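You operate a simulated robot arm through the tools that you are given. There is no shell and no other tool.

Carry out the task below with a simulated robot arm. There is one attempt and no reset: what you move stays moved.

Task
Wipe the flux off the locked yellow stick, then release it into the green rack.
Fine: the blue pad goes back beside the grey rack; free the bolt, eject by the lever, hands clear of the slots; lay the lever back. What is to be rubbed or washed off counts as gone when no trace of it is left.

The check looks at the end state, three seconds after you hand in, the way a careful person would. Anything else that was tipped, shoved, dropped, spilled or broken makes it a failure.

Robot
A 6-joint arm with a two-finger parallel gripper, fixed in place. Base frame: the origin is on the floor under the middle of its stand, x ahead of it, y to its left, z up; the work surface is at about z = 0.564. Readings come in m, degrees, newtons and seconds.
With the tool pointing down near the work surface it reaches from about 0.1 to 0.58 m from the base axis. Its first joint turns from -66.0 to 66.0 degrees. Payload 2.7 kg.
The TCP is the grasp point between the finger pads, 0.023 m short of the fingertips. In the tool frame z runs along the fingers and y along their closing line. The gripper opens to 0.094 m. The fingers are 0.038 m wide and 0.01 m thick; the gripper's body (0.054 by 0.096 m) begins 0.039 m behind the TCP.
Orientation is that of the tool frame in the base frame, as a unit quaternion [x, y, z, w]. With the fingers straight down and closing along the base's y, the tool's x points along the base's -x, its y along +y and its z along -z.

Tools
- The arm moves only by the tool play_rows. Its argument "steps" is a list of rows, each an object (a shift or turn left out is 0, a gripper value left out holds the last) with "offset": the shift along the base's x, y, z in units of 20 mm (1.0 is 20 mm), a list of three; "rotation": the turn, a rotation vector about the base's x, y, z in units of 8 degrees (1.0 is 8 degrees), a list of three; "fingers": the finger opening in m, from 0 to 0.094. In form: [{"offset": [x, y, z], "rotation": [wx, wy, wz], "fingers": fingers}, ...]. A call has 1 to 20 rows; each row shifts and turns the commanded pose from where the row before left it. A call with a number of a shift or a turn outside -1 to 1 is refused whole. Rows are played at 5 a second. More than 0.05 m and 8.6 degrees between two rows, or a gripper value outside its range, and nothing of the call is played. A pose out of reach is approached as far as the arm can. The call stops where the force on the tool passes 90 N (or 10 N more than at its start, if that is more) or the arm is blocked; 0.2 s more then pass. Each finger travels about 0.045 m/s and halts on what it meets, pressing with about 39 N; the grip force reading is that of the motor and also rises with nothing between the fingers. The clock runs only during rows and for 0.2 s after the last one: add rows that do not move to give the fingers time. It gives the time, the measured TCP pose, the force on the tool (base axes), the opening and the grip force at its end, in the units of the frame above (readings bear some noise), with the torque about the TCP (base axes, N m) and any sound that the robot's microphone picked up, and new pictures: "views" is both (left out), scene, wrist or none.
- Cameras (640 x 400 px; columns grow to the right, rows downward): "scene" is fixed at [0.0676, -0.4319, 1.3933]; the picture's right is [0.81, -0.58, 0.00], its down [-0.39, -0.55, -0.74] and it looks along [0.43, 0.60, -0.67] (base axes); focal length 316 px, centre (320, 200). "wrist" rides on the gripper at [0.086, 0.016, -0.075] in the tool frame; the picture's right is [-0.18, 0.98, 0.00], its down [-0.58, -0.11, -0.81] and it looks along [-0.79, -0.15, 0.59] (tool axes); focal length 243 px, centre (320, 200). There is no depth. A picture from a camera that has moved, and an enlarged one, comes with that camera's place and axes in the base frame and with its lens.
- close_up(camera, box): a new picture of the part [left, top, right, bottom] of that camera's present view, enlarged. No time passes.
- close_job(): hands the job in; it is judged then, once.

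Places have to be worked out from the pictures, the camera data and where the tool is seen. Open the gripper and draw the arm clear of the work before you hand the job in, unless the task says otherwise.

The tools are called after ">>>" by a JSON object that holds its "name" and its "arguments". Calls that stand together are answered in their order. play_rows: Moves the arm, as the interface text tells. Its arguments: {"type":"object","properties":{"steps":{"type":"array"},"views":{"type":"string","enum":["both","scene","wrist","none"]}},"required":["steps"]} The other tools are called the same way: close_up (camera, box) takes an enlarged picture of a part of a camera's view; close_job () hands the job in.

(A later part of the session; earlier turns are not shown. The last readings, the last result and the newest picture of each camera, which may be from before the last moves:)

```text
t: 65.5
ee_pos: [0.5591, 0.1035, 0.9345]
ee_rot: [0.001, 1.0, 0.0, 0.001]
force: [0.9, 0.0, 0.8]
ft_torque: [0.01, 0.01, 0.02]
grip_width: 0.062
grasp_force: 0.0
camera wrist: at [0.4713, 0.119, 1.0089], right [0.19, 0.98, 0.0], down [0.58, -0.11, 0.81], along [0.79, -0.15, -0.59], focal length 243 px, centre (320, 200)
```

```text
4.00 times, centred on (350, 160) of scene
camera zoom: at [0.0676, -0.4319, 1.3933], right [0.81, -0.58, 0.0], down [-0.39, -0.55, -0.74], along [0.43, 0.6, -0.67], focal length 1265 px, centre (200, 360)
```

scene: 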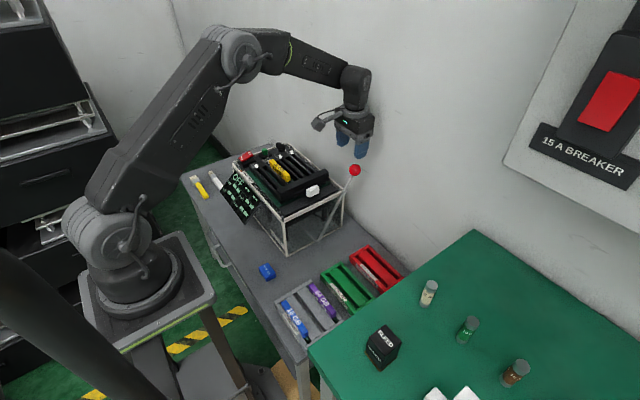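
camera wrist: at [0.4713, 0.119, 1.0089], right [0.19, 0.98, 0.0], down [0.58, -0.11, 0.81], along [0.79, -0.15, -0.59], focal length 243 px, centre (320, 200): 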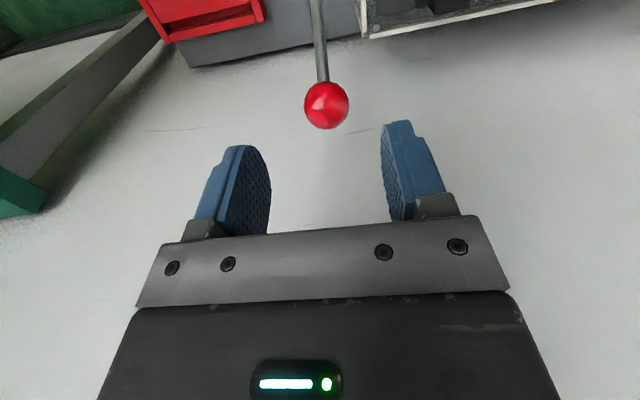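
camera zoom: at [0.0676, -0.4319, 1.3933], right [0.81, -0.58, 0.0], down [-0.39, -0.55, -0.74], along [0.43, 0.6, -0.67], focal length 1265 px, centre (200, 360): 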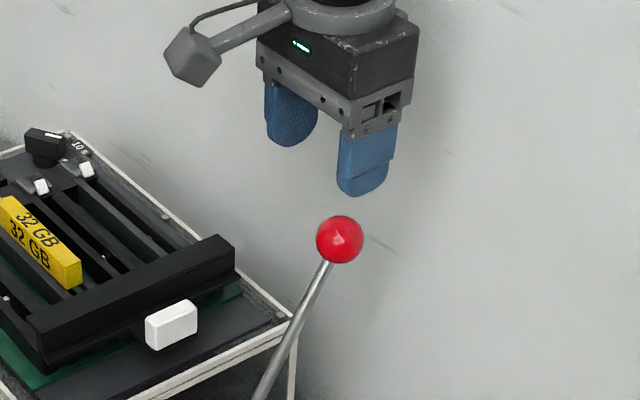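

A second triangulation gives the knob at (0.576, 0.104, 0.843). I align over it and lower until the pads straddle its centre.

>>> {"name": "play_rows", "arguments": {"steps": [{"offset": [0.8, 0, -0.3]}, {"offset": [0, 0, -0.9]}, {"offset": [0, 0, -0.9]}, {"offset": [0, 0, -0.9]}, {"offset": [0, 0, -0.9]}, {"offset": [0, 0, -0.6]}, {"offset": [0, 0, 0]}], "views": "both"}}

>>> {"name": "close_up", "arguments": {"camera": "wrist", "box": [200, 80, 440, 240]}}

>>> {"name": "close_up", "arguments": {"camera": "scene", "box": [300, 110, 400, 210]}}

```text
t: 67.1
ee_pos: [0.5724, 0.1033, 0.8441]
ee_rot: [0.0, 1.0, 0.0, 0.001]
force: [0.2, 0.0, 0.2]
ft_torque: [0.03, -0.01, 0.05]
grip_width: 0.0623
grasp_force: 0.0
camera wrist: at [0.4858, 0.1182, 0.9197], right [0.19, 0.98, 0.0], down [0.58, -0.11, 0.81], along [0.79, -0.15, -0.59], focal length 243 px, centre (320, 200)
```

scene: 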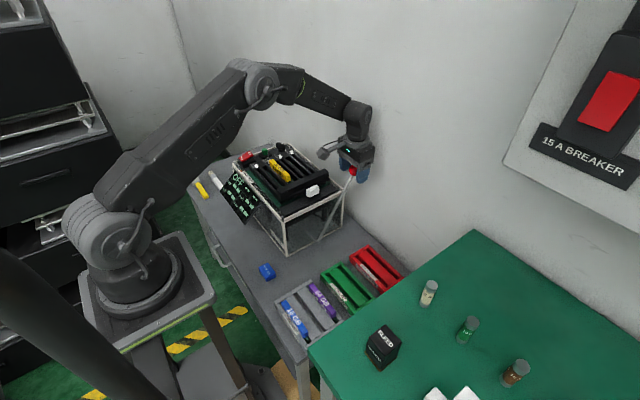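
wrist: 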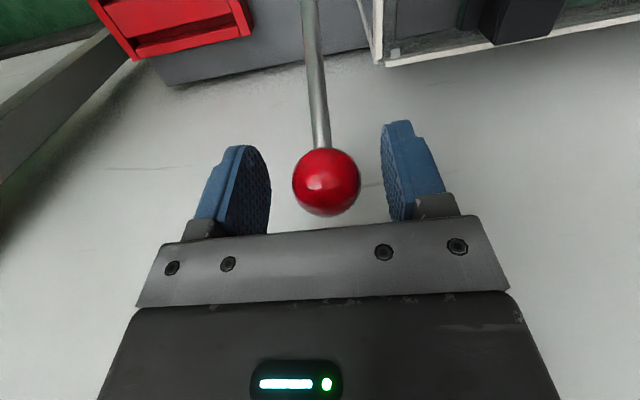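

```text
2.50 times, centred on (320, 160) of wrist
camera zoom: at [0.4858, 0.1182, 0.9197], right [0.19, 0.98, 0.0], down [0.58, -0.11, 0.81], along [0.79, -0.15, -0.59], focal length 606 px, centre (320, 300)
```

zoom: 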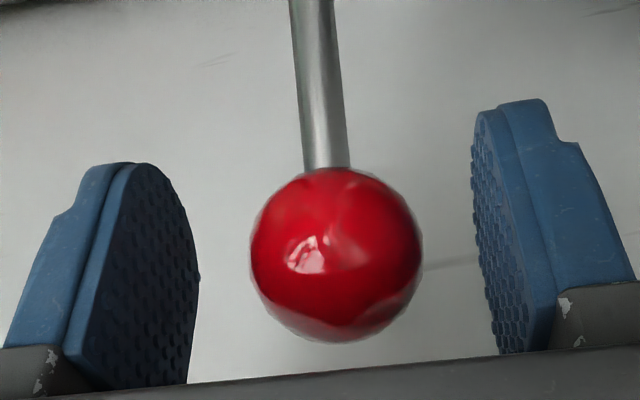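

```text
4.00 times, centred on (350, 160) of scene
camera zoom: at [0.0676, -0.4319, 1.3933], right [0.81, -0.58, 0.0], down [-0.39, -0.55, -0.74], along [0.43, 0.6, -0.67], focal length 1265 px, centre (200, 360)
```

zoom: 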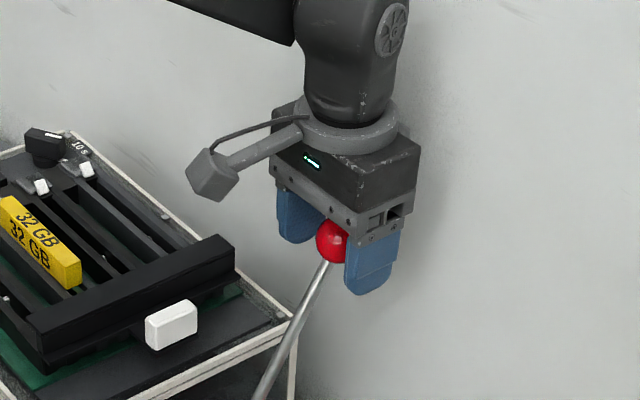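

The knob is between the pads, 3–4 mm off in x and z. I trim that and close on it.

>>> {"name": "play_rows", "arguments": {"steps": [{"offset": [0.2, 0.05, -0.12]}, {"fingers": 0.01}, {"fingers": 0.01}, {"fingers": 0.01}, {"fingers": 0.01}, {"fingers": 0.01}], "views": "wrist"}}

```text
t: 68.5
ee_pos: [0.5769, 0.1045, 0.8442]
ee_rot: [0.001, 1.0, 0.002, 0.001]
force: [1.4, 5.3, -0.2]
ft_torque: [0.07, -0.08, 0.01]
grip_width: 0.0353
grasp_force: 44.4
camera wrist: at [0.49, 0.1201, 0.9177], right [0.19, 0.98, 0.0], down [0.58, -0.11, 0.81], along [0.79, -0.15, -0.59], focal length 243 px, centre (320, 200)
```

wrist: 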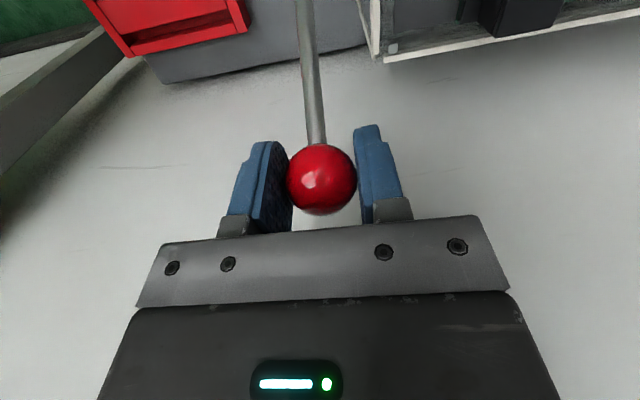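

The knob is held. I start pulling the lever toward the base along its arc (radius ≈ 0.263 m), first about 8°, watching the force.

>>> {"name": "play_rows", "arguments": {"steps": [{"offset": [-0.42, 0, 0.24]}, {"offset": [-0.415, 0, 0.225]}, {"offset": [-0.42, 0, 0.2]}, {"offset": [-0.415, 0, 0.19]}, {"offset": [0, 0, 0]}], "views": "both"}}

>>> {"name": "close_up", "arguments": {"camera": "scene", "box": [240, 130, 380, 260]}}

```text
t: 69.7
ee_pos: [0.5432, 0.1046, 0.8597]
ee_rot: [0.001, 1.0, 0.001, 0.001]
force: [3.3, 15.2, -4.6]
ft_torque: [0.13, -1.27, 0.04]
grip_width: 0.0352
grasp_force: 44.7
camera wrist: at [0.4556, 0.12, 0.9344], right [0.18, 0.98, 0.0], down [0.58, -0.11, 0.81], along [0.79, -0.15, -0.59], focal length 243 px, centre (320, 200)
```

scene: 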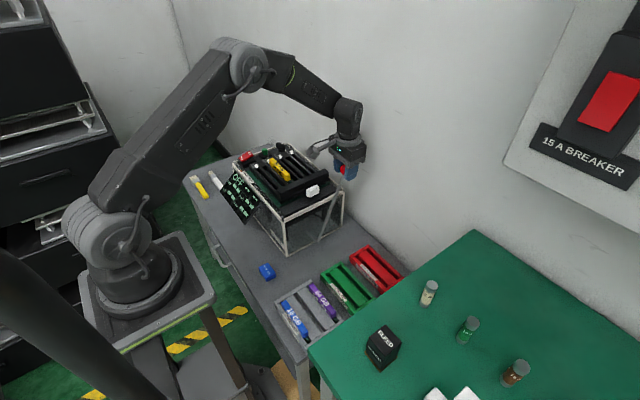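
wrist: 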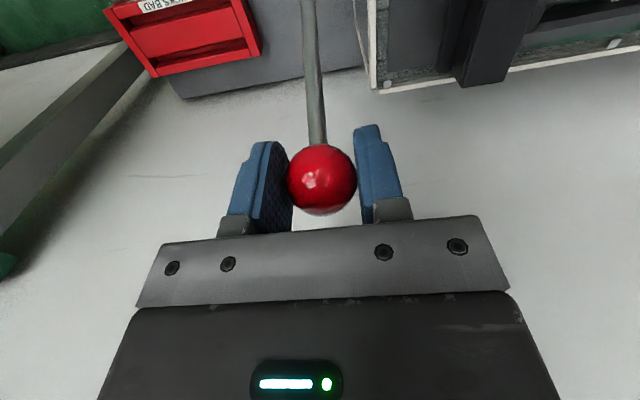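

```text
3.08 times, centred on (310, 195) of scene
camera zoom: at [0.0677, -0.4315, 1.3934], right [0.81, -0.58, 0.0], down [-0.39, -0.55, -0.74], along [0.43, 0.6, -0.67], focal length 973 px, centre (351, 215)
```

zoom: 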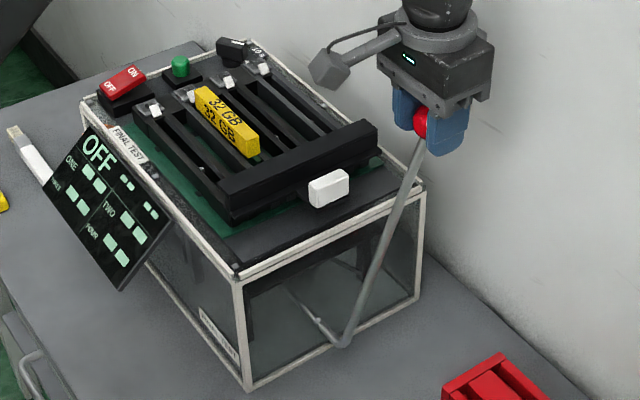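

The lever follows easily. There is a small sideways load, so I shift 2 mm in +y and continue the arc to about 7° from vertical.

>>> {"name": "play_rows", "arguments": {"steps": [{"offset": [-0.425, 0.08, 0.17]}, {"offset": [-0.43, 0, 0.16]}, {"offset": [-0.44, 0, 0.14]}, {"offset": [-0.44, 0, 0.125]}, {"offset": [-0.445, 0, 0.11]}, {"offset": [-0.45, 0, 0.1]}, {"offset": [-0.455, 0, 0.08]}, {"offset": [-0.455, 0, 0.06]}, {"offset": [0, 0, 0]}], "views": "scene"}}

>>> {"name": "close_up", "arguments": {"camera": "scene", "box": [240, 130, 380, 260]}}

```text
t: 71.7
ee_pos: [0.4722, 0.1055, 0.8775]
ee_rot: [0.001, 1.0, 0.0, 0.0]
force: [4.1, -15.9, 1.2]
ft_torque: [-0.17, -1.1, -0.11]
grip_width: 0.0354
grasp_force: 45.0
```

scene: 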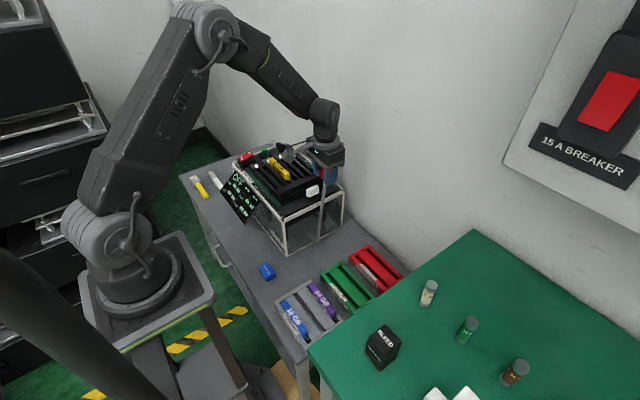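

```text
3.08 times, centred on (310, 195) of scene
camera zoom: at [0.0676, -0.4323, 1.3932], right [0.81, -0.58, 0.0], down [-0.39, -0.55, -0.74], along [0.43, 0.6, -0.67], focal length 973 px, centre (351, 215)
```

zoom: 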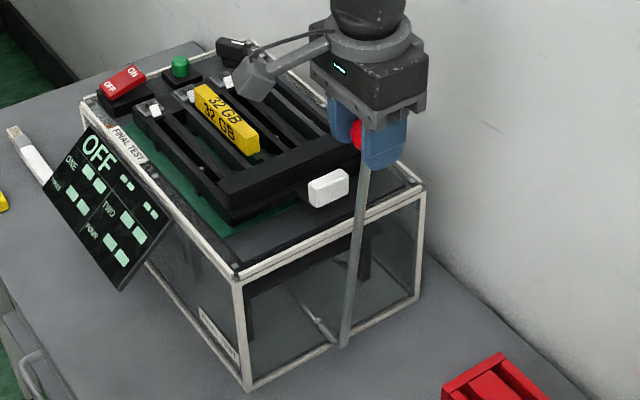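

Still moving freely, lever near vertical, stick not moved yet. I continue through vertical to about −9°.

>>> {"name": "play_rows", "arguments": {"steps": [{"offset": [-0.457, -0.03, 0.05]}, {"offset": [-0.458, 0, 0.03]}, {"offset": [-0.46, 0, 0.015]}, {"offset": [-0.46, 0, 0.005]}, {"offset": [-0.46, 0, -0.02]}, {"offset": [-0.46, 0, -0.03]}, {"offset": [-0.455, 0, -0.05]}, {"offset": [-0.455, 0, -0.06]}, {"offset": [0, 0, 0]}], "views": "scene"}}

>>> {"name": "close_up", "arguments": {"camera": "scene", "box": [240, 130, 380, 260]}}

```text
t: 73.7
ee_pos: [0.4013, 0.1061, 0.8781]
ee_rot: [0.001, 1.0, 0.001, 0.001]
force: [4.0, -16.9, 5.1]
ft_torque: [-0.12, -1.35, -0.09]
grip_width: 0.0354
grasp_force: 44.7
```

scene: 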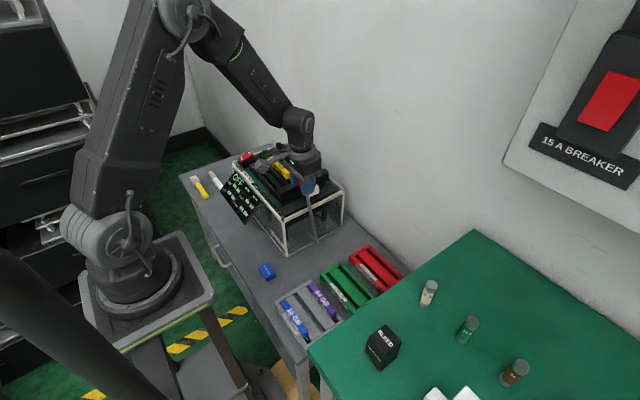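

```text
3.08 times, centred on (310, 195) of scene
camera zoom: at [0.0675, -0.4323, 1.3931], right [0.81, -0.58, 0.0], down [-0.39, -0.55, -0.74], along [0.43, 0.6, -0.67], focal length 973 px, centre (351, 215)
```

zoom: 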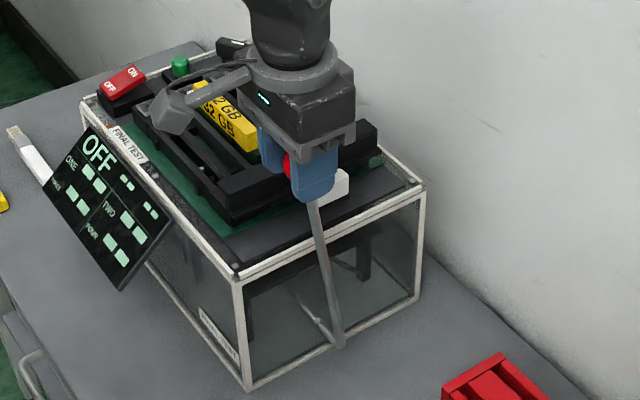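

>>> {"name": "play_rows", "arguments": {"steps": [{"offset": [-0.453, -0.04, -0.08]}, {"offset": [-0.452, 0, -0.1]}, {"offset": [-0.445, 0, -0.11]}, {"offset": [-0.44, 0, -0.125]}, {"offset": [-0.437, 0, -0.14]}, {"offset": [-0.433, 0, -0.16]}, {"offset": [0, 0, 0]}], "views": "both"}}

>>> {"name": "close_up", "arguments": {"camera": "scene", "box": [240, 130, 380, 260]}}

```text
t: 75.3
ee_pos: [0.3469, 0.1049, 0.863]
ee_rot: [0.002, 1.0, 0.0, 0.0]
force: [0.1, -0.1, -0.2]
ft_torque: [-0.04, 0.0, -0.02]
grip_width: 0.0099
grasp_force: 0.1
camera wrist: at [0.2594, 0.1204, 0.9376], right [0.19, 0.98, 0.0], down [0.58, -0.11, 0.81], along [0.79, -0.15, -0.59], focal length 243 px, centre (320, 200)
```

scene: 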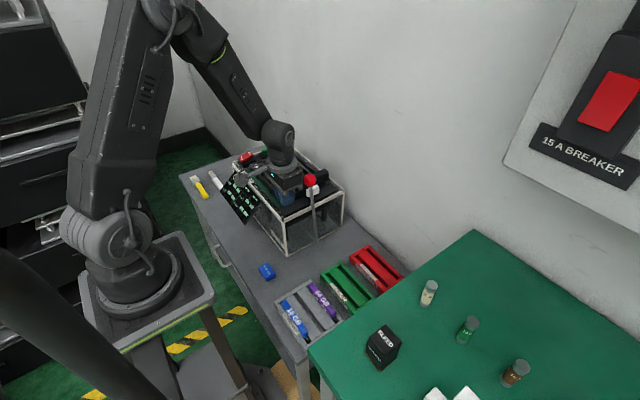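
wrist: 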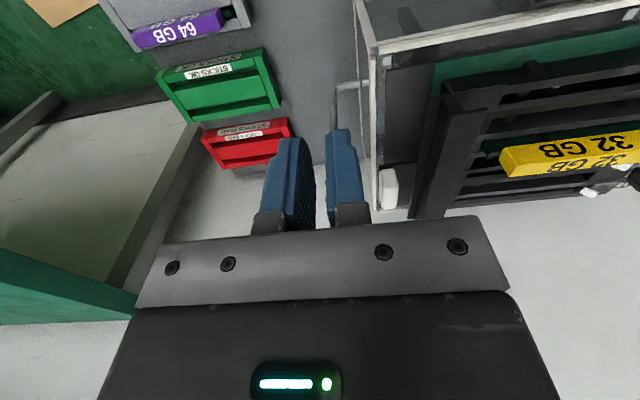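

```text
3.08 times, centred on (310, 195) of scene
camera zoom: at [0.0676, -0.4319, 1.3933], right [0.81, -0.58, 0.0], down [-0.39, -0.55, -0.74], along [0.43, 0.6, -0.67], focal length 973 px, centre (351, 215)
```

zoom: 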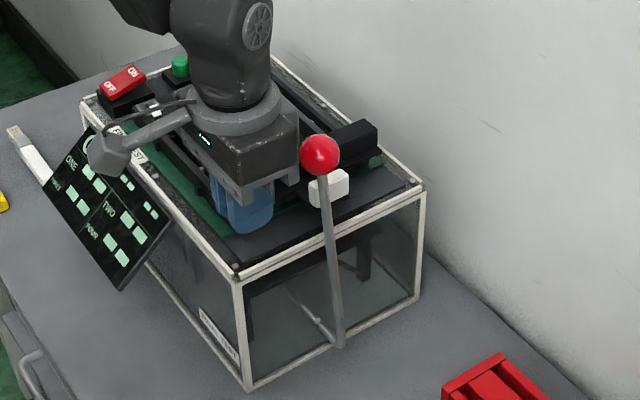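

The knob slipped out of the grip near its stop; the lever now stands slightly past vertical with its knob near (0.42, 0.105, 0.878). I check whether the stick has been ejected.

>>> {"name": "close_up", "arguments": {"camera": "wrist", "box": [380, 40, 640, 220]}}

>>> {"name": "close_up", "arguments": {"camera": "scene", "box": [240, 130, 330, 200]}}

```text
2.22 times, centred on (510, 130) of wrist
camera zoom: at [0.2594, 0.1204, 0.9376], right [0.19, 0.98, 0.0], down [0.58, -0.11, 0.81], along [0.79, -0.15, -0.59], focal length 539 px, centre (-102, 356)
```

zoom: 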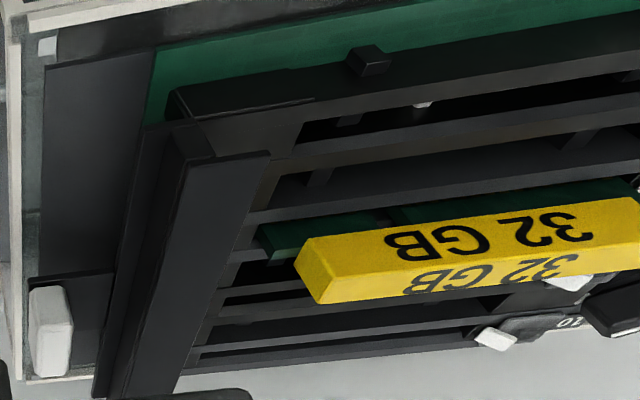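

```text
5.71 times, centred on (285, 165) of scene
camera zoom: at [0.0676, -0.4319, 1.3933], right [0.81, -0.58, 0.0], down [-0.39, -0.55, -0.74], along [0.43, 0.6, -0.67], focal length 1807 px, centre (520, 400)
```

zoom: 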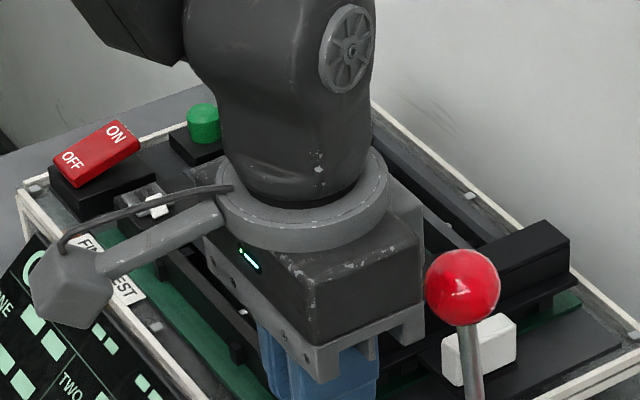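

The stick is visibly raised out of its slot, with the lifter pegs showing. I move the hand back and over to look at the stick from the base side.

>>> {"name": "play_rows", "arguments": {"steps": [{"offset": [-1, 0, 0.5]}, {"offset": [-1, 0.5, 1]}, {"offset": [-0.3, 1, 1]}, {"offset": [0, 1, 0.5]}, {"offset": [0, 1, 0]}, {"offset": [0, 1, 0]}, {"offset": [0, 1, 0]}, {"offset": [0, 1, 0]}, {"offset": [0, 1, 0]}, {"offset": [0, 1, 0]}, {"offset": [0, 0.5, 0]}, {"offset": [0, 0, 0]}], "views": "both"}}

>>> {"name": "close_up", "arguments": {"camera": "wrist", "box": [200, 40, 440, 220]}}

>>> {"name": "close_up", "arguments": {"camera": "scene", "box": [240, 130, 350, 210]}}

```text
t: 77.9
ee_pos: [0.3018, 0.2861, 0.9219]
ee_rot: [0.001, 1.0, 0.0, 0.001]
force: [-0.6, 0.2, 0.0]
ft_torque: [-0.03, 0.0, 0.02]
grip_width: 0.01
grasp_force: 0.1
camera wrist: at [0.2138, 0.3005, 0.9968], right [0.19, 0.98, 0.0], down [0.58, -0.11, 0.81], along [0.79, -0.15, -0.59], focal length 243 px, centre (320, 200)
```

scene: 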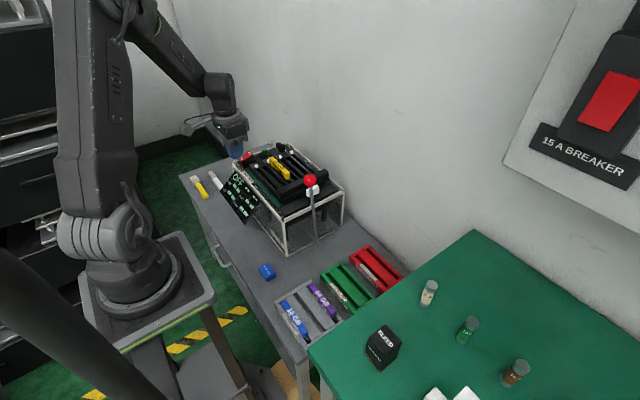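
wrist: 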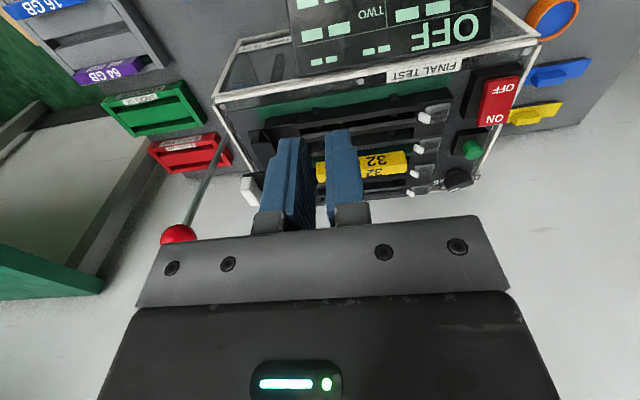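

```text
2.22 times, centred on (320, 130) of wrist
camera zoom: at [0.2138, 0.3005, 0.9968], right [0.19, 0.98, 0.0], down [0.58, -0.11, 0.81], along [0.79, -0.15, -0.59], focal length 539 px, centre (320, 356)
```

zoom: 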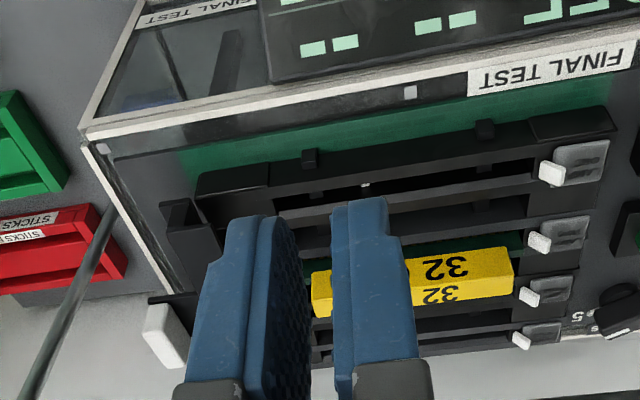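

```text
5.00 times, centred on (295, 170) of scene
camera zoom: at [0.0676, -0.4319, 1.3933], right [0.81, -0.58, 0.0], down [-0.39, -0.55, -0.74], along [0.43, 0.6, -0.67], focal length 1581 px, centre (445, 350)
```

zoom: 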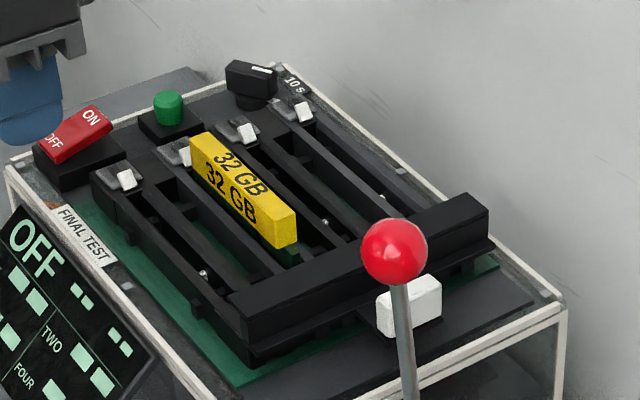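

The latch at slot two has swung open and the stick stands raised, with the lever holding its position. Before picking the stick I look at the green rack to measure its grooves.

>>> {"name": "play_rows", "arguments": {"steps": [{"offset": [0, -1, 0], "fingers": 0.05}, {"offset": [0, -1, 0]}, {"offset": [0, -1, 0]}, {"offset": [0, -1, 0]}, {"offset": [0, -1, 0]}, {"offset": [0, -1, 0]}, {"offset": [0, -1, 0]}, {"offset": [0, -1, 0]}, {"offset": [0, -1, 0]}, {"offset": [0, -1, 0]}, {"offset": [0.1, -1, -0.4]}, {"offset": [0.1, -1, -0.4]}, {"offset": [0.1, -1, -0.4]}, {"offset": [0.1, -1, -0.4]}, {"offset": [0.1, -1, -0.4]}, {"offset": [0.1, -1, -0.4]}, {"offset": [0.1, -1, -0.4]}, {"offset": [0, 0, -0.4]}, {"offset": [0, 0, 0]}], "views": "both"}}

>>> {"name": "close_up", "arguments": {"camera": "wrist", "box": [180, 0, 460, 200]}}

>>> {"name": "close_up", "arguments": {"camera": "scene", "box": [310, 240, 420, 320]}}

```text
t: 81.9
ee_pos: [0.3153, -0.0549, 0.8593]
ee_rot: [0.001, 1.0, 0.0, 0.001]
force: [-0.5, 0.0, 0.3]
ft_torque: [0.02, -0.03, -0.02]
grip_width: 0.0501
grasp_force: 0.0
camera wrist: at [0.2283, -0.0396, 0.933], right [0.19, 0.98, 0.0], down [0.58, -0.11, 0.81], along [0.79, -0.15, -0.59], focal length 243 px, centre (320, 200)
```

scene: 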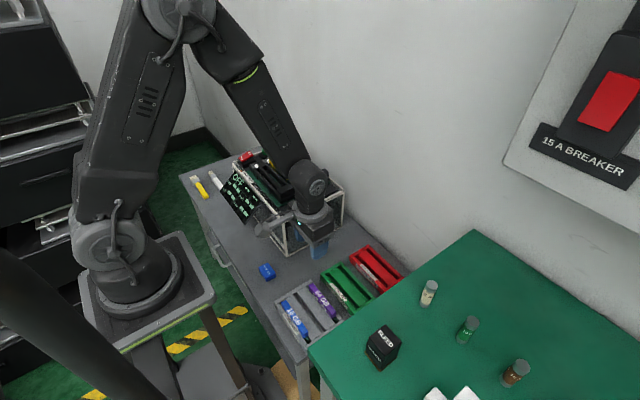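
wrist: 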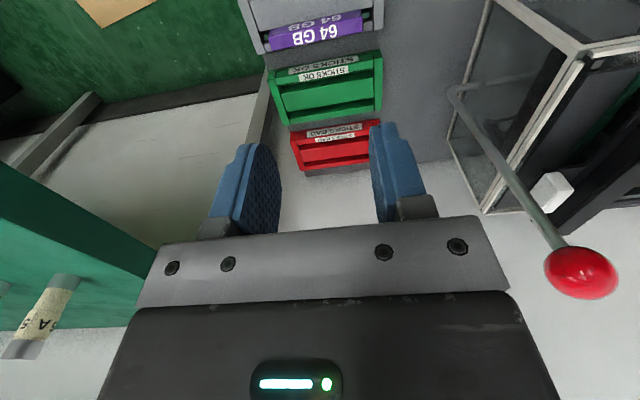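

```text
2.00 times, centred on (320, 100) of wrist
camera zoom: at [0.2283, -0.0396, 0.933], right [0.19, 0.98, 0.0], down [0.58, -0.11, 0.81], along [0.79, -0.15, -0.59], focal length 485 px, centre (320, 400)
```

zoom: 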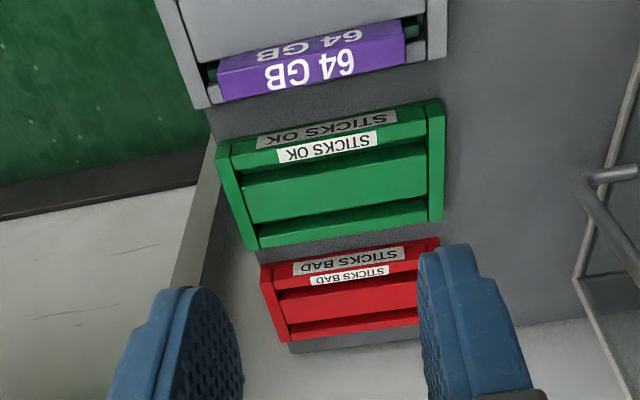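

```text
5.00 times, centred on (365, 280) of scene
camera zoom: at [0.0676, -0.4319, 1.3933], right [0.81, -0.58, 0.0], down [-0.39, -0.55, -0.74], along [0.43, 0.6, -0.67], focal length 1581 px, centre (95, -200)
```

zoom: 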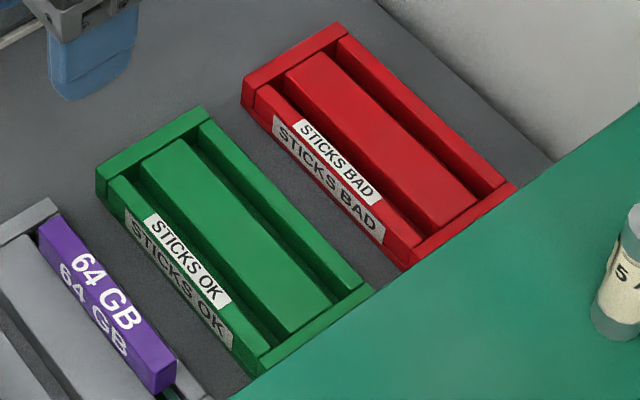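

The green rack spans about x 0.389–0.475, y −0.148…+0.016, rim z ≈ 0.582. I zoom further on the grooves and on how the sticks sit in the grey rack.

>>> {"name": "close_up", "arguments": {"camera": "wrist", "box": [260, 40, 400, 140]}}

>>> {"name": "close_up", "arguments": {"camera": "scene", "box": [322, 255, 392, 320]}}

>>> {"name": "close_up", "arguments": {"camera": "scene", "box": [270, 275, 350, 345]}}

>>> {"name": "close_up", "arguments": {"camera": "wrist", "box": [240, 0, 400, 70]}}

```text
4.00 times, centred on (330, 90) of wrist
camera zoom: at [0.2283, -0.0396, 0.933], right [0.19, 0.98, 0.0], down [0.58, -0.11, 0.81], along [0.79, -0.15, -0.59], focal length 970 px, centre (280, 640)
```

zoom: 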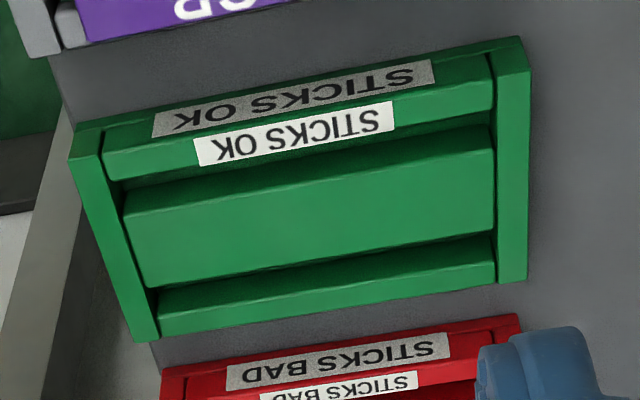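

```text
6.15 times, centred on (357, 288) of scene
camera zoom: at [0.0676, -0.4319, 1.3933], right [0.81, -0.58, 0.0], down [-0.39, -0.55, -0.74], along [0.43, 0.6, -0.67], focal length 1946 px, centre (92, -338)
```

zoom: 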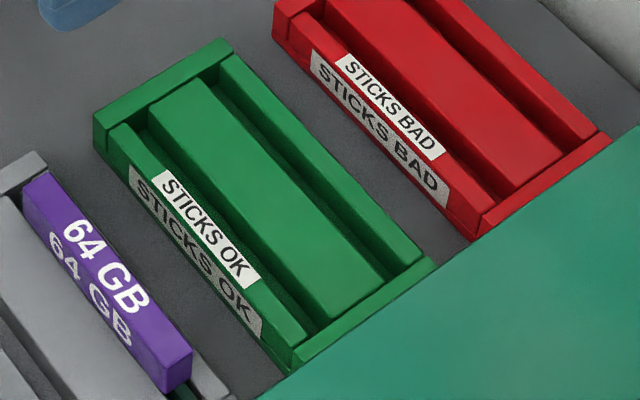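

```text
5.71 times, centred on (310, 310) of scene
camera zoom: at [0.0676, -0.4319, 1.3933], right [0.81, -0.58, 0.0], down [-0.39, -0.55, -0.74], along [0.43, 0.6, -0.67], focal length 1807 px, centre (377, -429)
```

zoom: 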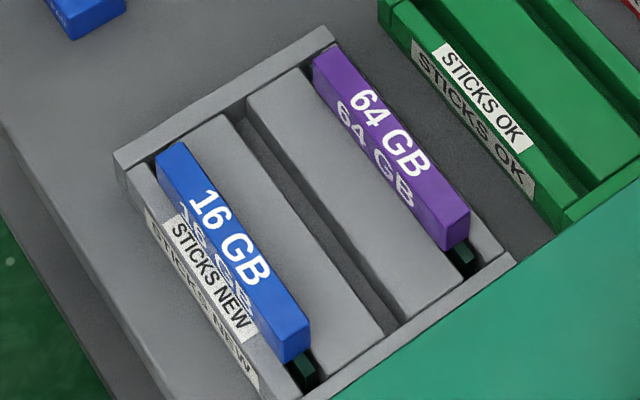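

```text
4.00 times, centred on (320, 35) of wrist
camera zoom: at [0.2283, -0.0396, 0.933], right [0.19, 0.98, 0.0], down [0.58, -0.11, 0.81], along [0.79, -0.15, -0.59], focal length 970 px, centre (320, 860)
```

zoom: 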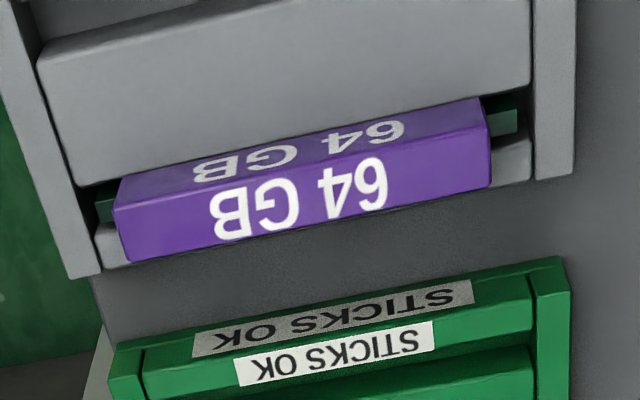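

The sticks' bodies rest on the groove rims with the PCB hanging in the groove; the green rack's near groove is centred at x ≈ 0.410 between y −0.138 and +0.007. I go back to the stick, staying clear of the lever knob, turning the tool 90° on the way.

>>> {"name": "play_rows", "arguments": {"steps": [{"offset": [0, 0.8, 0.5]}, {"offset": [0, 1, 0.5]}, {"offset": [0, 1, 0.5], "rotation": [0, 0, 0.9375]}, {"offset": [0, 1, 0.5], "rotation": [0, 0, 0.9375]}, {"offset": [0, 1, 0.5], "rotation": [0, 0, 0.9375]}, {"offset": [0, 1, 0.5], "rotation": [0, 0, 0.9375]}, {"offset": [0, 1, 0.5], "rotation": [0, 0, 0.9375]}, {"offset": [0, 1, 0], "rotation": [0, 0, 0.9375]}, {"offset": [0, 1, 0], "rotation": [0, 0, 0.9375]}, {"offset": [0, 1, 0], "rotation": [0, 0, 0.9375]}, {"offset": [0, 1, 0], "rotation": [0, 0, 0.9375]}, {"offset": [0, 1, 0], "rotation": [0, 0, 0.9375]}, {"offset": [0, 1, 0], "rotation": [0, 0, 0.9375]}, {"offset": [0, 1, 0], "rotation": [0, 0, 0.9375]}, {"offset": [0, 1, 0]}, {"offset": [0, 1, 0]}, {"offset": [0, 1, 0]}, {"offset": [0, 1, 0]}, {"offset": [0, 0, 0]}], "views": "wrist"}}

>>> {"name": "play_rows", "arguments": {"steps": [{"offset": [0.9, 0, 0]}, {"offset": [0.9, 0, 0]}, {"offset": [0.9, 0, 0]}, {"offset": [0.9, 0, 0]}, {"offset": [0.9, 0, 0]}, {"offset": [0.9, 0, 0]}, {"offset": [0.9, 0, 0]}, {"offset": [0, 0, 0]}], "views": "both"}}

>>> {"name": "close_up", "arguments": {"camera": "wrist", "box": [200, 0, 440, 200]}}

>>> {"name": "close_up", "arguments": {"camera": "scene", "box": [240, 110, 340, 200]}}

```text
t: 85.9
ee_pos: [0.3157, 0.3021, 0.9282]
ee_rot: [-0.707, 0.708, 0.001, 0.001]
force: [0.2, 0.3, 0.7]
ft_torque: [0.01, 0.0, -0.02]
grip_width: 0.0498
grasp_force: 0.0
camera wrist: at [0.2979, 0.2145, 1.0036], right [-0.98, 0.19, 0.0], down [0.11, 0.58, 0.81], along [0.15, 0.79, -0.59], focal length 243 px, centre (320, 200)
```

wrist: 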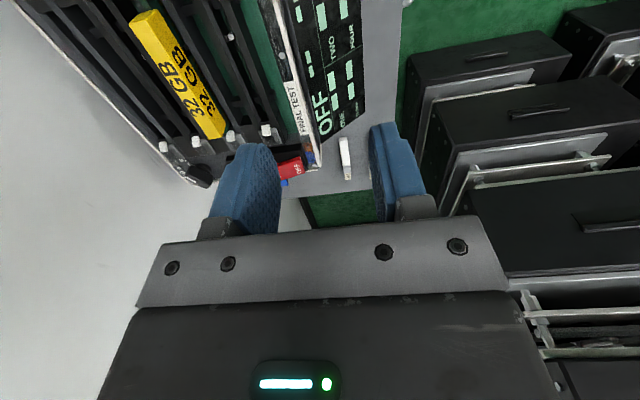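

```text
t: 87.7
ee_pos: [0.4421, 0.3022, 0.9281]
ee_rot: [-0.706, 0.708, 0.0, 0.0]
force: [-0.9, -0.2, -0.5]
ft_torque: [-0.01, -0.02, -0.02]
grip_width: 0.0501
grasp_force: 0.1
camera wrist: at [0.4242, 0.2138, 1.0029], right [-0.98, 0.19, 0.0], down [0.11, 0.58, 0.81], along [0.15, 0.79, -0.59], focal length 243 px, centre (320, 200)
```

scene: 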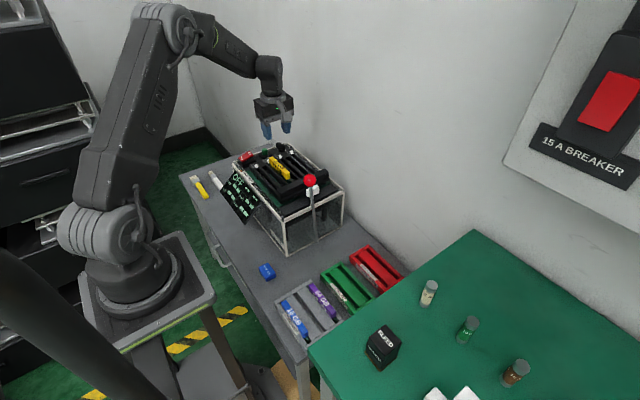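
wrist: 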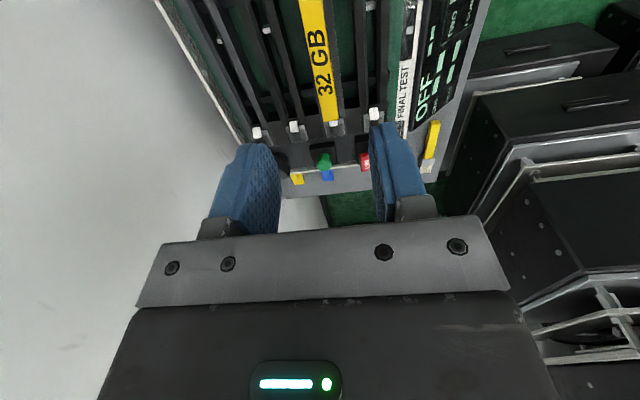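

```text
2.00 times, centred on (320, 100) of wrist
camera zoom: at [0.4242, 0.2138, 1.0029], right [-0.98, 0.19, 0.0], down [0.11, 0.58, 0.81], along [0.15, 0.79, -0.59], focal length 485 px, centre (320, 400)
```

zoom: 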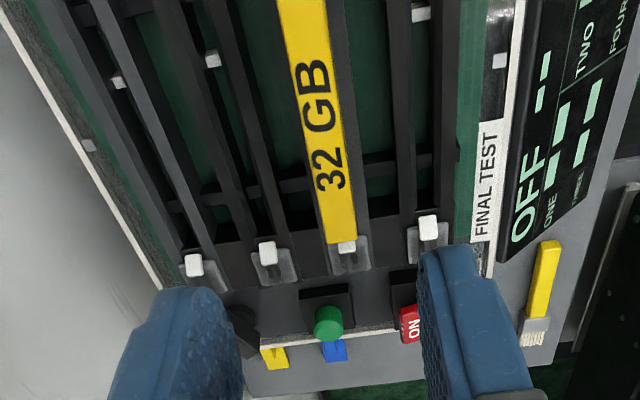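

```text
4.44 times, centred on (290, 155) of scene
camera zoom: at [0.0676, -0.4319, 1.3933], right [0.81, -0.58, 0.0], down [-0.39, -0.55, -0.74], along [0.43, 0.6, -0.67], focal length 1406 px, centre (453, 400)
```

zoom: 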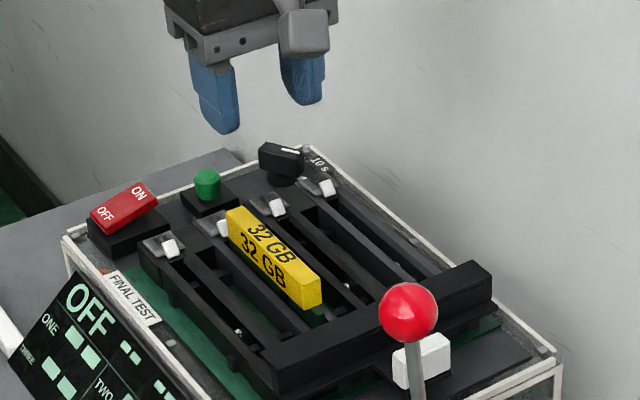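

The stick (raised) is centred at x ≈ 0.441, y ≈ 0.256–0.362, top about z 0.80. I align at y ≈ 0.308 and lower with 50 mm opening to just above it.

>>> {"name": "play_rows", "arguments": {"steps": [{"offset": [-0.05, 0.3, -0.8]}, {"offset": [0, 0, -1]}, {"offset": [0, 0, -1]}, {"offset": [0, 0, -1]}, {"offset": [0, 0, -0.8]}, {"offset": [0, 0, 0]}], "views": "both"}}

>>> {"name": "close_up", "arguments": {"camera": "wrist", "box": [200, 20, 440, 220]}}

>>> {"name": "close_up", "arguments": {"camera": "scene", "box": [240, 130, 330, 200]}}

```text
t: 89.1
ee_pos: [0.44, 0.3067, 0.8365]
ee_rot: [-0.706, 0.708, 0.0, 0.001]
force: [-0.6, -0.2, 1.2]
ft_torque: [0.02, 0.01, 0.02]
grip_width: 0.0499
grasp_force: 0.1
camera wrist: at [0.4226, 0.2189, 0.9115], right [-0.98, 0.19, 0.0], down [0.11, 0.58, 0.81], along [0.15, 0.79, -0.59], focal length 243 px, centre (320, 200)
```

scene: 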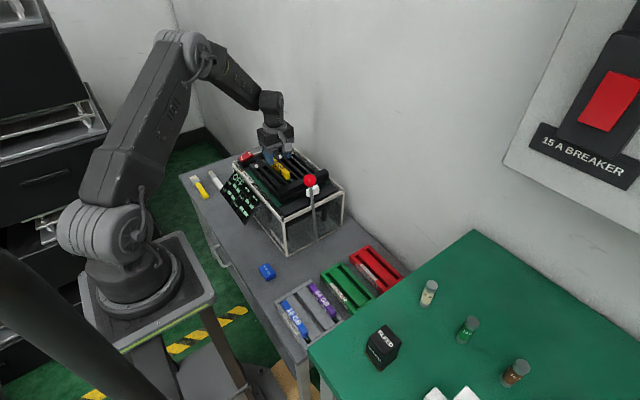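
wrist: 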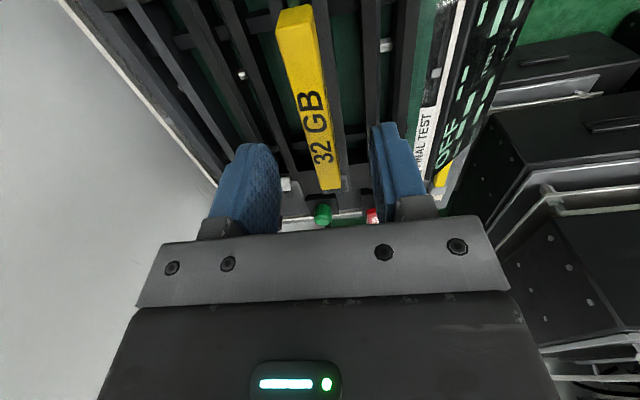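

```text
2.00 times, centred on (320, 120) of wrist
camera zoom: at [0.4226, 0.2189, 0.9115], right [-0.98, 0.19, 0.0], down [0.11, 0.58, 0.81], along [0.15, 0.79, -0.59], focal length 485 px, centre (320, 360)
```

zoom: 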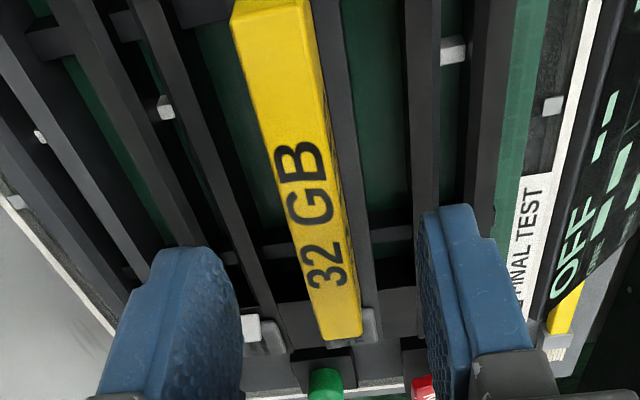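

```text
5.71 times, centred on (285, 165) of scene
camera zoom: at [0.0676, -0.4319, 1.3933], right [0.81, -0.58, 0.0], down [-0.39, -0.55, -0.74], along [0.43, 0.6, -0.67], focal length 1807 px, centre (520, 400)
```

zoom: 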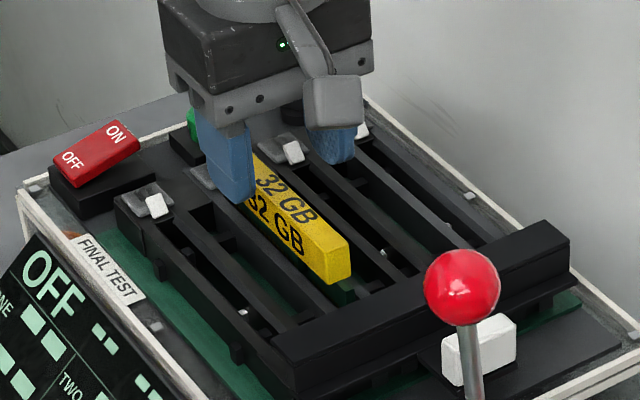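

The stick lies centred between the fingers. I lower to TCP z ≈ 0.807 slowly and check force and view before closing.

>>> {"name": "play_rows", "arguments": {"steps": [{"offset": [0, 0, -0.4]}, {"offset": [0, 0, -0.4]}, {"offset": [0, 0, -0.4]}, {"offset": [0, 0, -0.25]}, {"offset": [0, 0, 0]}], "views": "both"}}

>>> {"name": "close_up", "arguments": {"camera": "wrist", "box": [200, 20, 440, 220]}}

>>> {"name": "close_up", "arguments": {"camera": "scene", "box": [240, 130, 330, 200]}}

```text
t: 90.3
ee_pos: [0.4379, 0.3062, 0.8089]
ee_rot: [-0.707, 0.707, 0.001, 0.001]
force: [-0.3, -0.3, -0.6]
ft_torque: [-0.02, 0.0, -0.02]
grip_width: 0.0502
grasp_force: 0.1
camera wrist: at [0.4219, 0.2193, 0.8828], right [-0.98, 0.19, 0.0], down [0.11, 0.58, 0.81], along [0.15, 0.79, -0.59], focal length 243 px, centre (320, 200)
```

scene: 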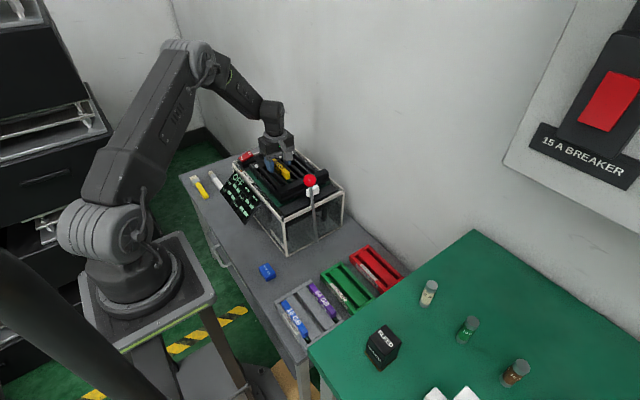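
wrist: 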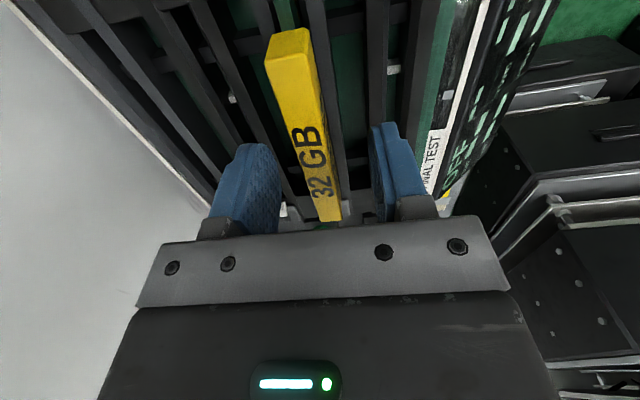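

```text
2.00 times, centred on (320, 120) of wrist
camera zoom: at [0.4219, 0.2193, 0.8828], right [-0.98, 0.19, 0.0], down [0.11, 0.58, 0.81], along [0.15, 0.79, -0.59], focal length 485 px, centre (320, 360)
```

zoom: 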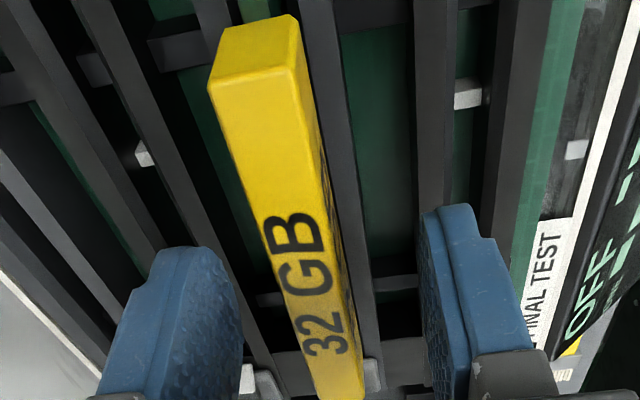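

```text
5.71 times, centred on (285, 165) of scene
camera zoom: at [0.0676, -0.4319, 1.3933], right [0.81, -0.58, 0.0], down [-0.39, -0.55, -0.74], along [0.43, 0.6, -0.67], focal length 1807 px, centre (520, 400)
```

zoom: 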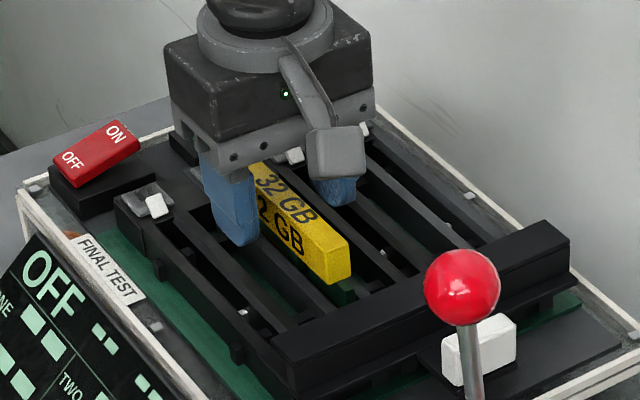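

The stick top is near z 0.80, giving about 14 mm of finger overlap, and no contact. I close on the stick.

>>> {"name": "play_rows", "arguments": {"steps": [{"offset": [0.05, 0, -0.1]}, {"fingers": 0.0}, {"fingers": 0.0}, {"fingers": 0.0}, {"fingers": 0.0}, {"fingers": 0.0}], "views": "wrist"}}

```text
t: 91.7
ee_pos: [0.4399, 0.3066, 0.8055]
ee_rot: [-0.707, 0.708, 0.001, 0.001]
force: [1.7, -1.0, 0.0]
ft_torque: [-0.01, -0.1, 0.13]
grip_width: 0.0147
grasp_force: 39.2
camera wrist: at [0.4231, 0.2193, 0.8806], right [-0.98, 0.19, 0.0], down [0.11, 0.58, 0.81], along [0.15, 0.79, -0.59], focal length 243 px, centre (320, 200)
```

wrist: 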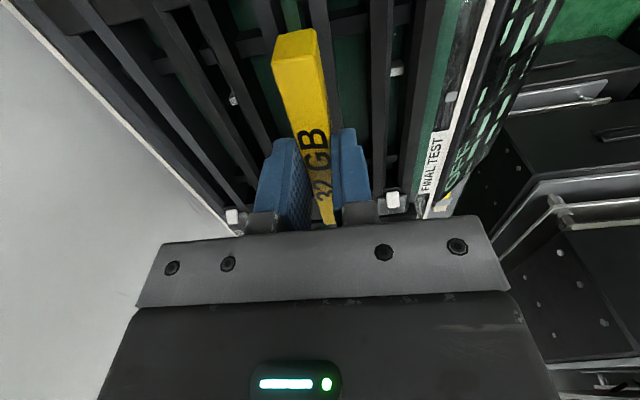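

Held at 14.7 mm. I lift slowly, watching the force for any resistance.

>>> {"name": "play_rows", "arguments": {"steps": [{"offset": [0, 0, 0.25]}, {"offset": [0, 0, 0.25]}, {"offset": [0, 0, 0.25]}, {"offset": [0, 0, 0.25]}, {"offset": [0, 0, 0]}], "views": "both"}}

>>> {"name": "close_up", "arguments": {"camera": "scene", "box": [240, 130, 330, 200]}}

```text
t: 92.9
ee_pos: [0.4411, 0.3063, 0.827]
ee_rot: [-0.707, 0.708, 0.001, 0.001]
force: [0.6, -0.1, 0.2]
ft_torque: [0.0, 0.02, -0.01]
grip_width: 0.0148
grasp_force: 39.0
camera wrist: at [0.4238, 0.2184, 0.9001], right [-0.98, 0.19, 0.0], down [0.11, 0.58, 0.81], along [0.15, 0.79, -0.59], focal length 243 px, centre (320, 200)
```

scene: 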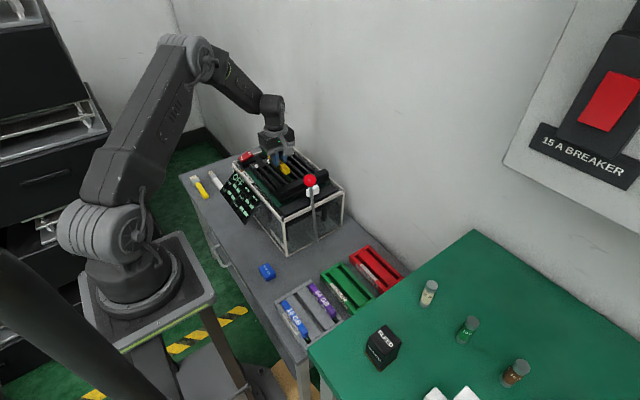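
wrist: 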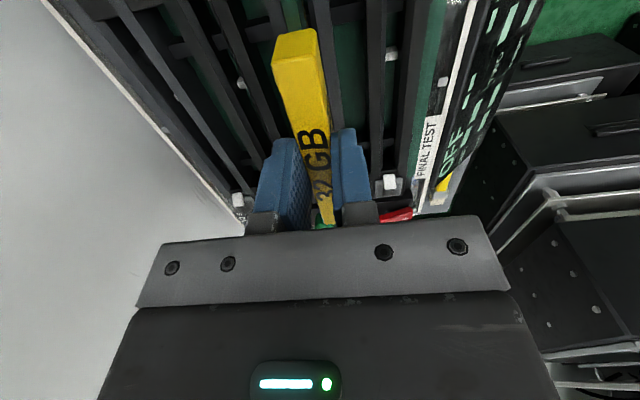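

```text
5.71 times, centred on (285, 165) of scene
camera zoom: at [0.0676, -0.4319, 1.3933], right [0.81, -0.58, 0.0], down [-0.39, -0.55, -0.74], along [0.43, 0.6, -0.67], focal length 1807 px, centre (520, 400)
```

zoom: 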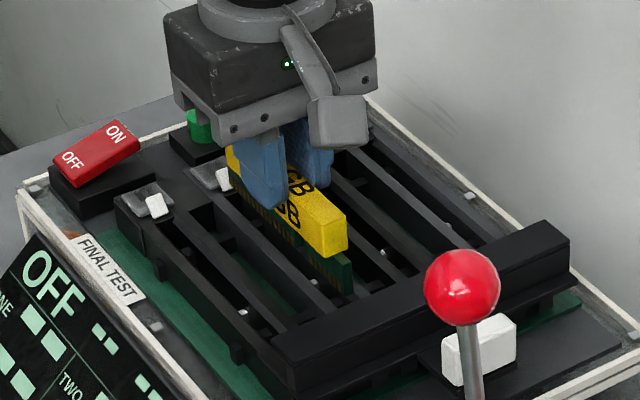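

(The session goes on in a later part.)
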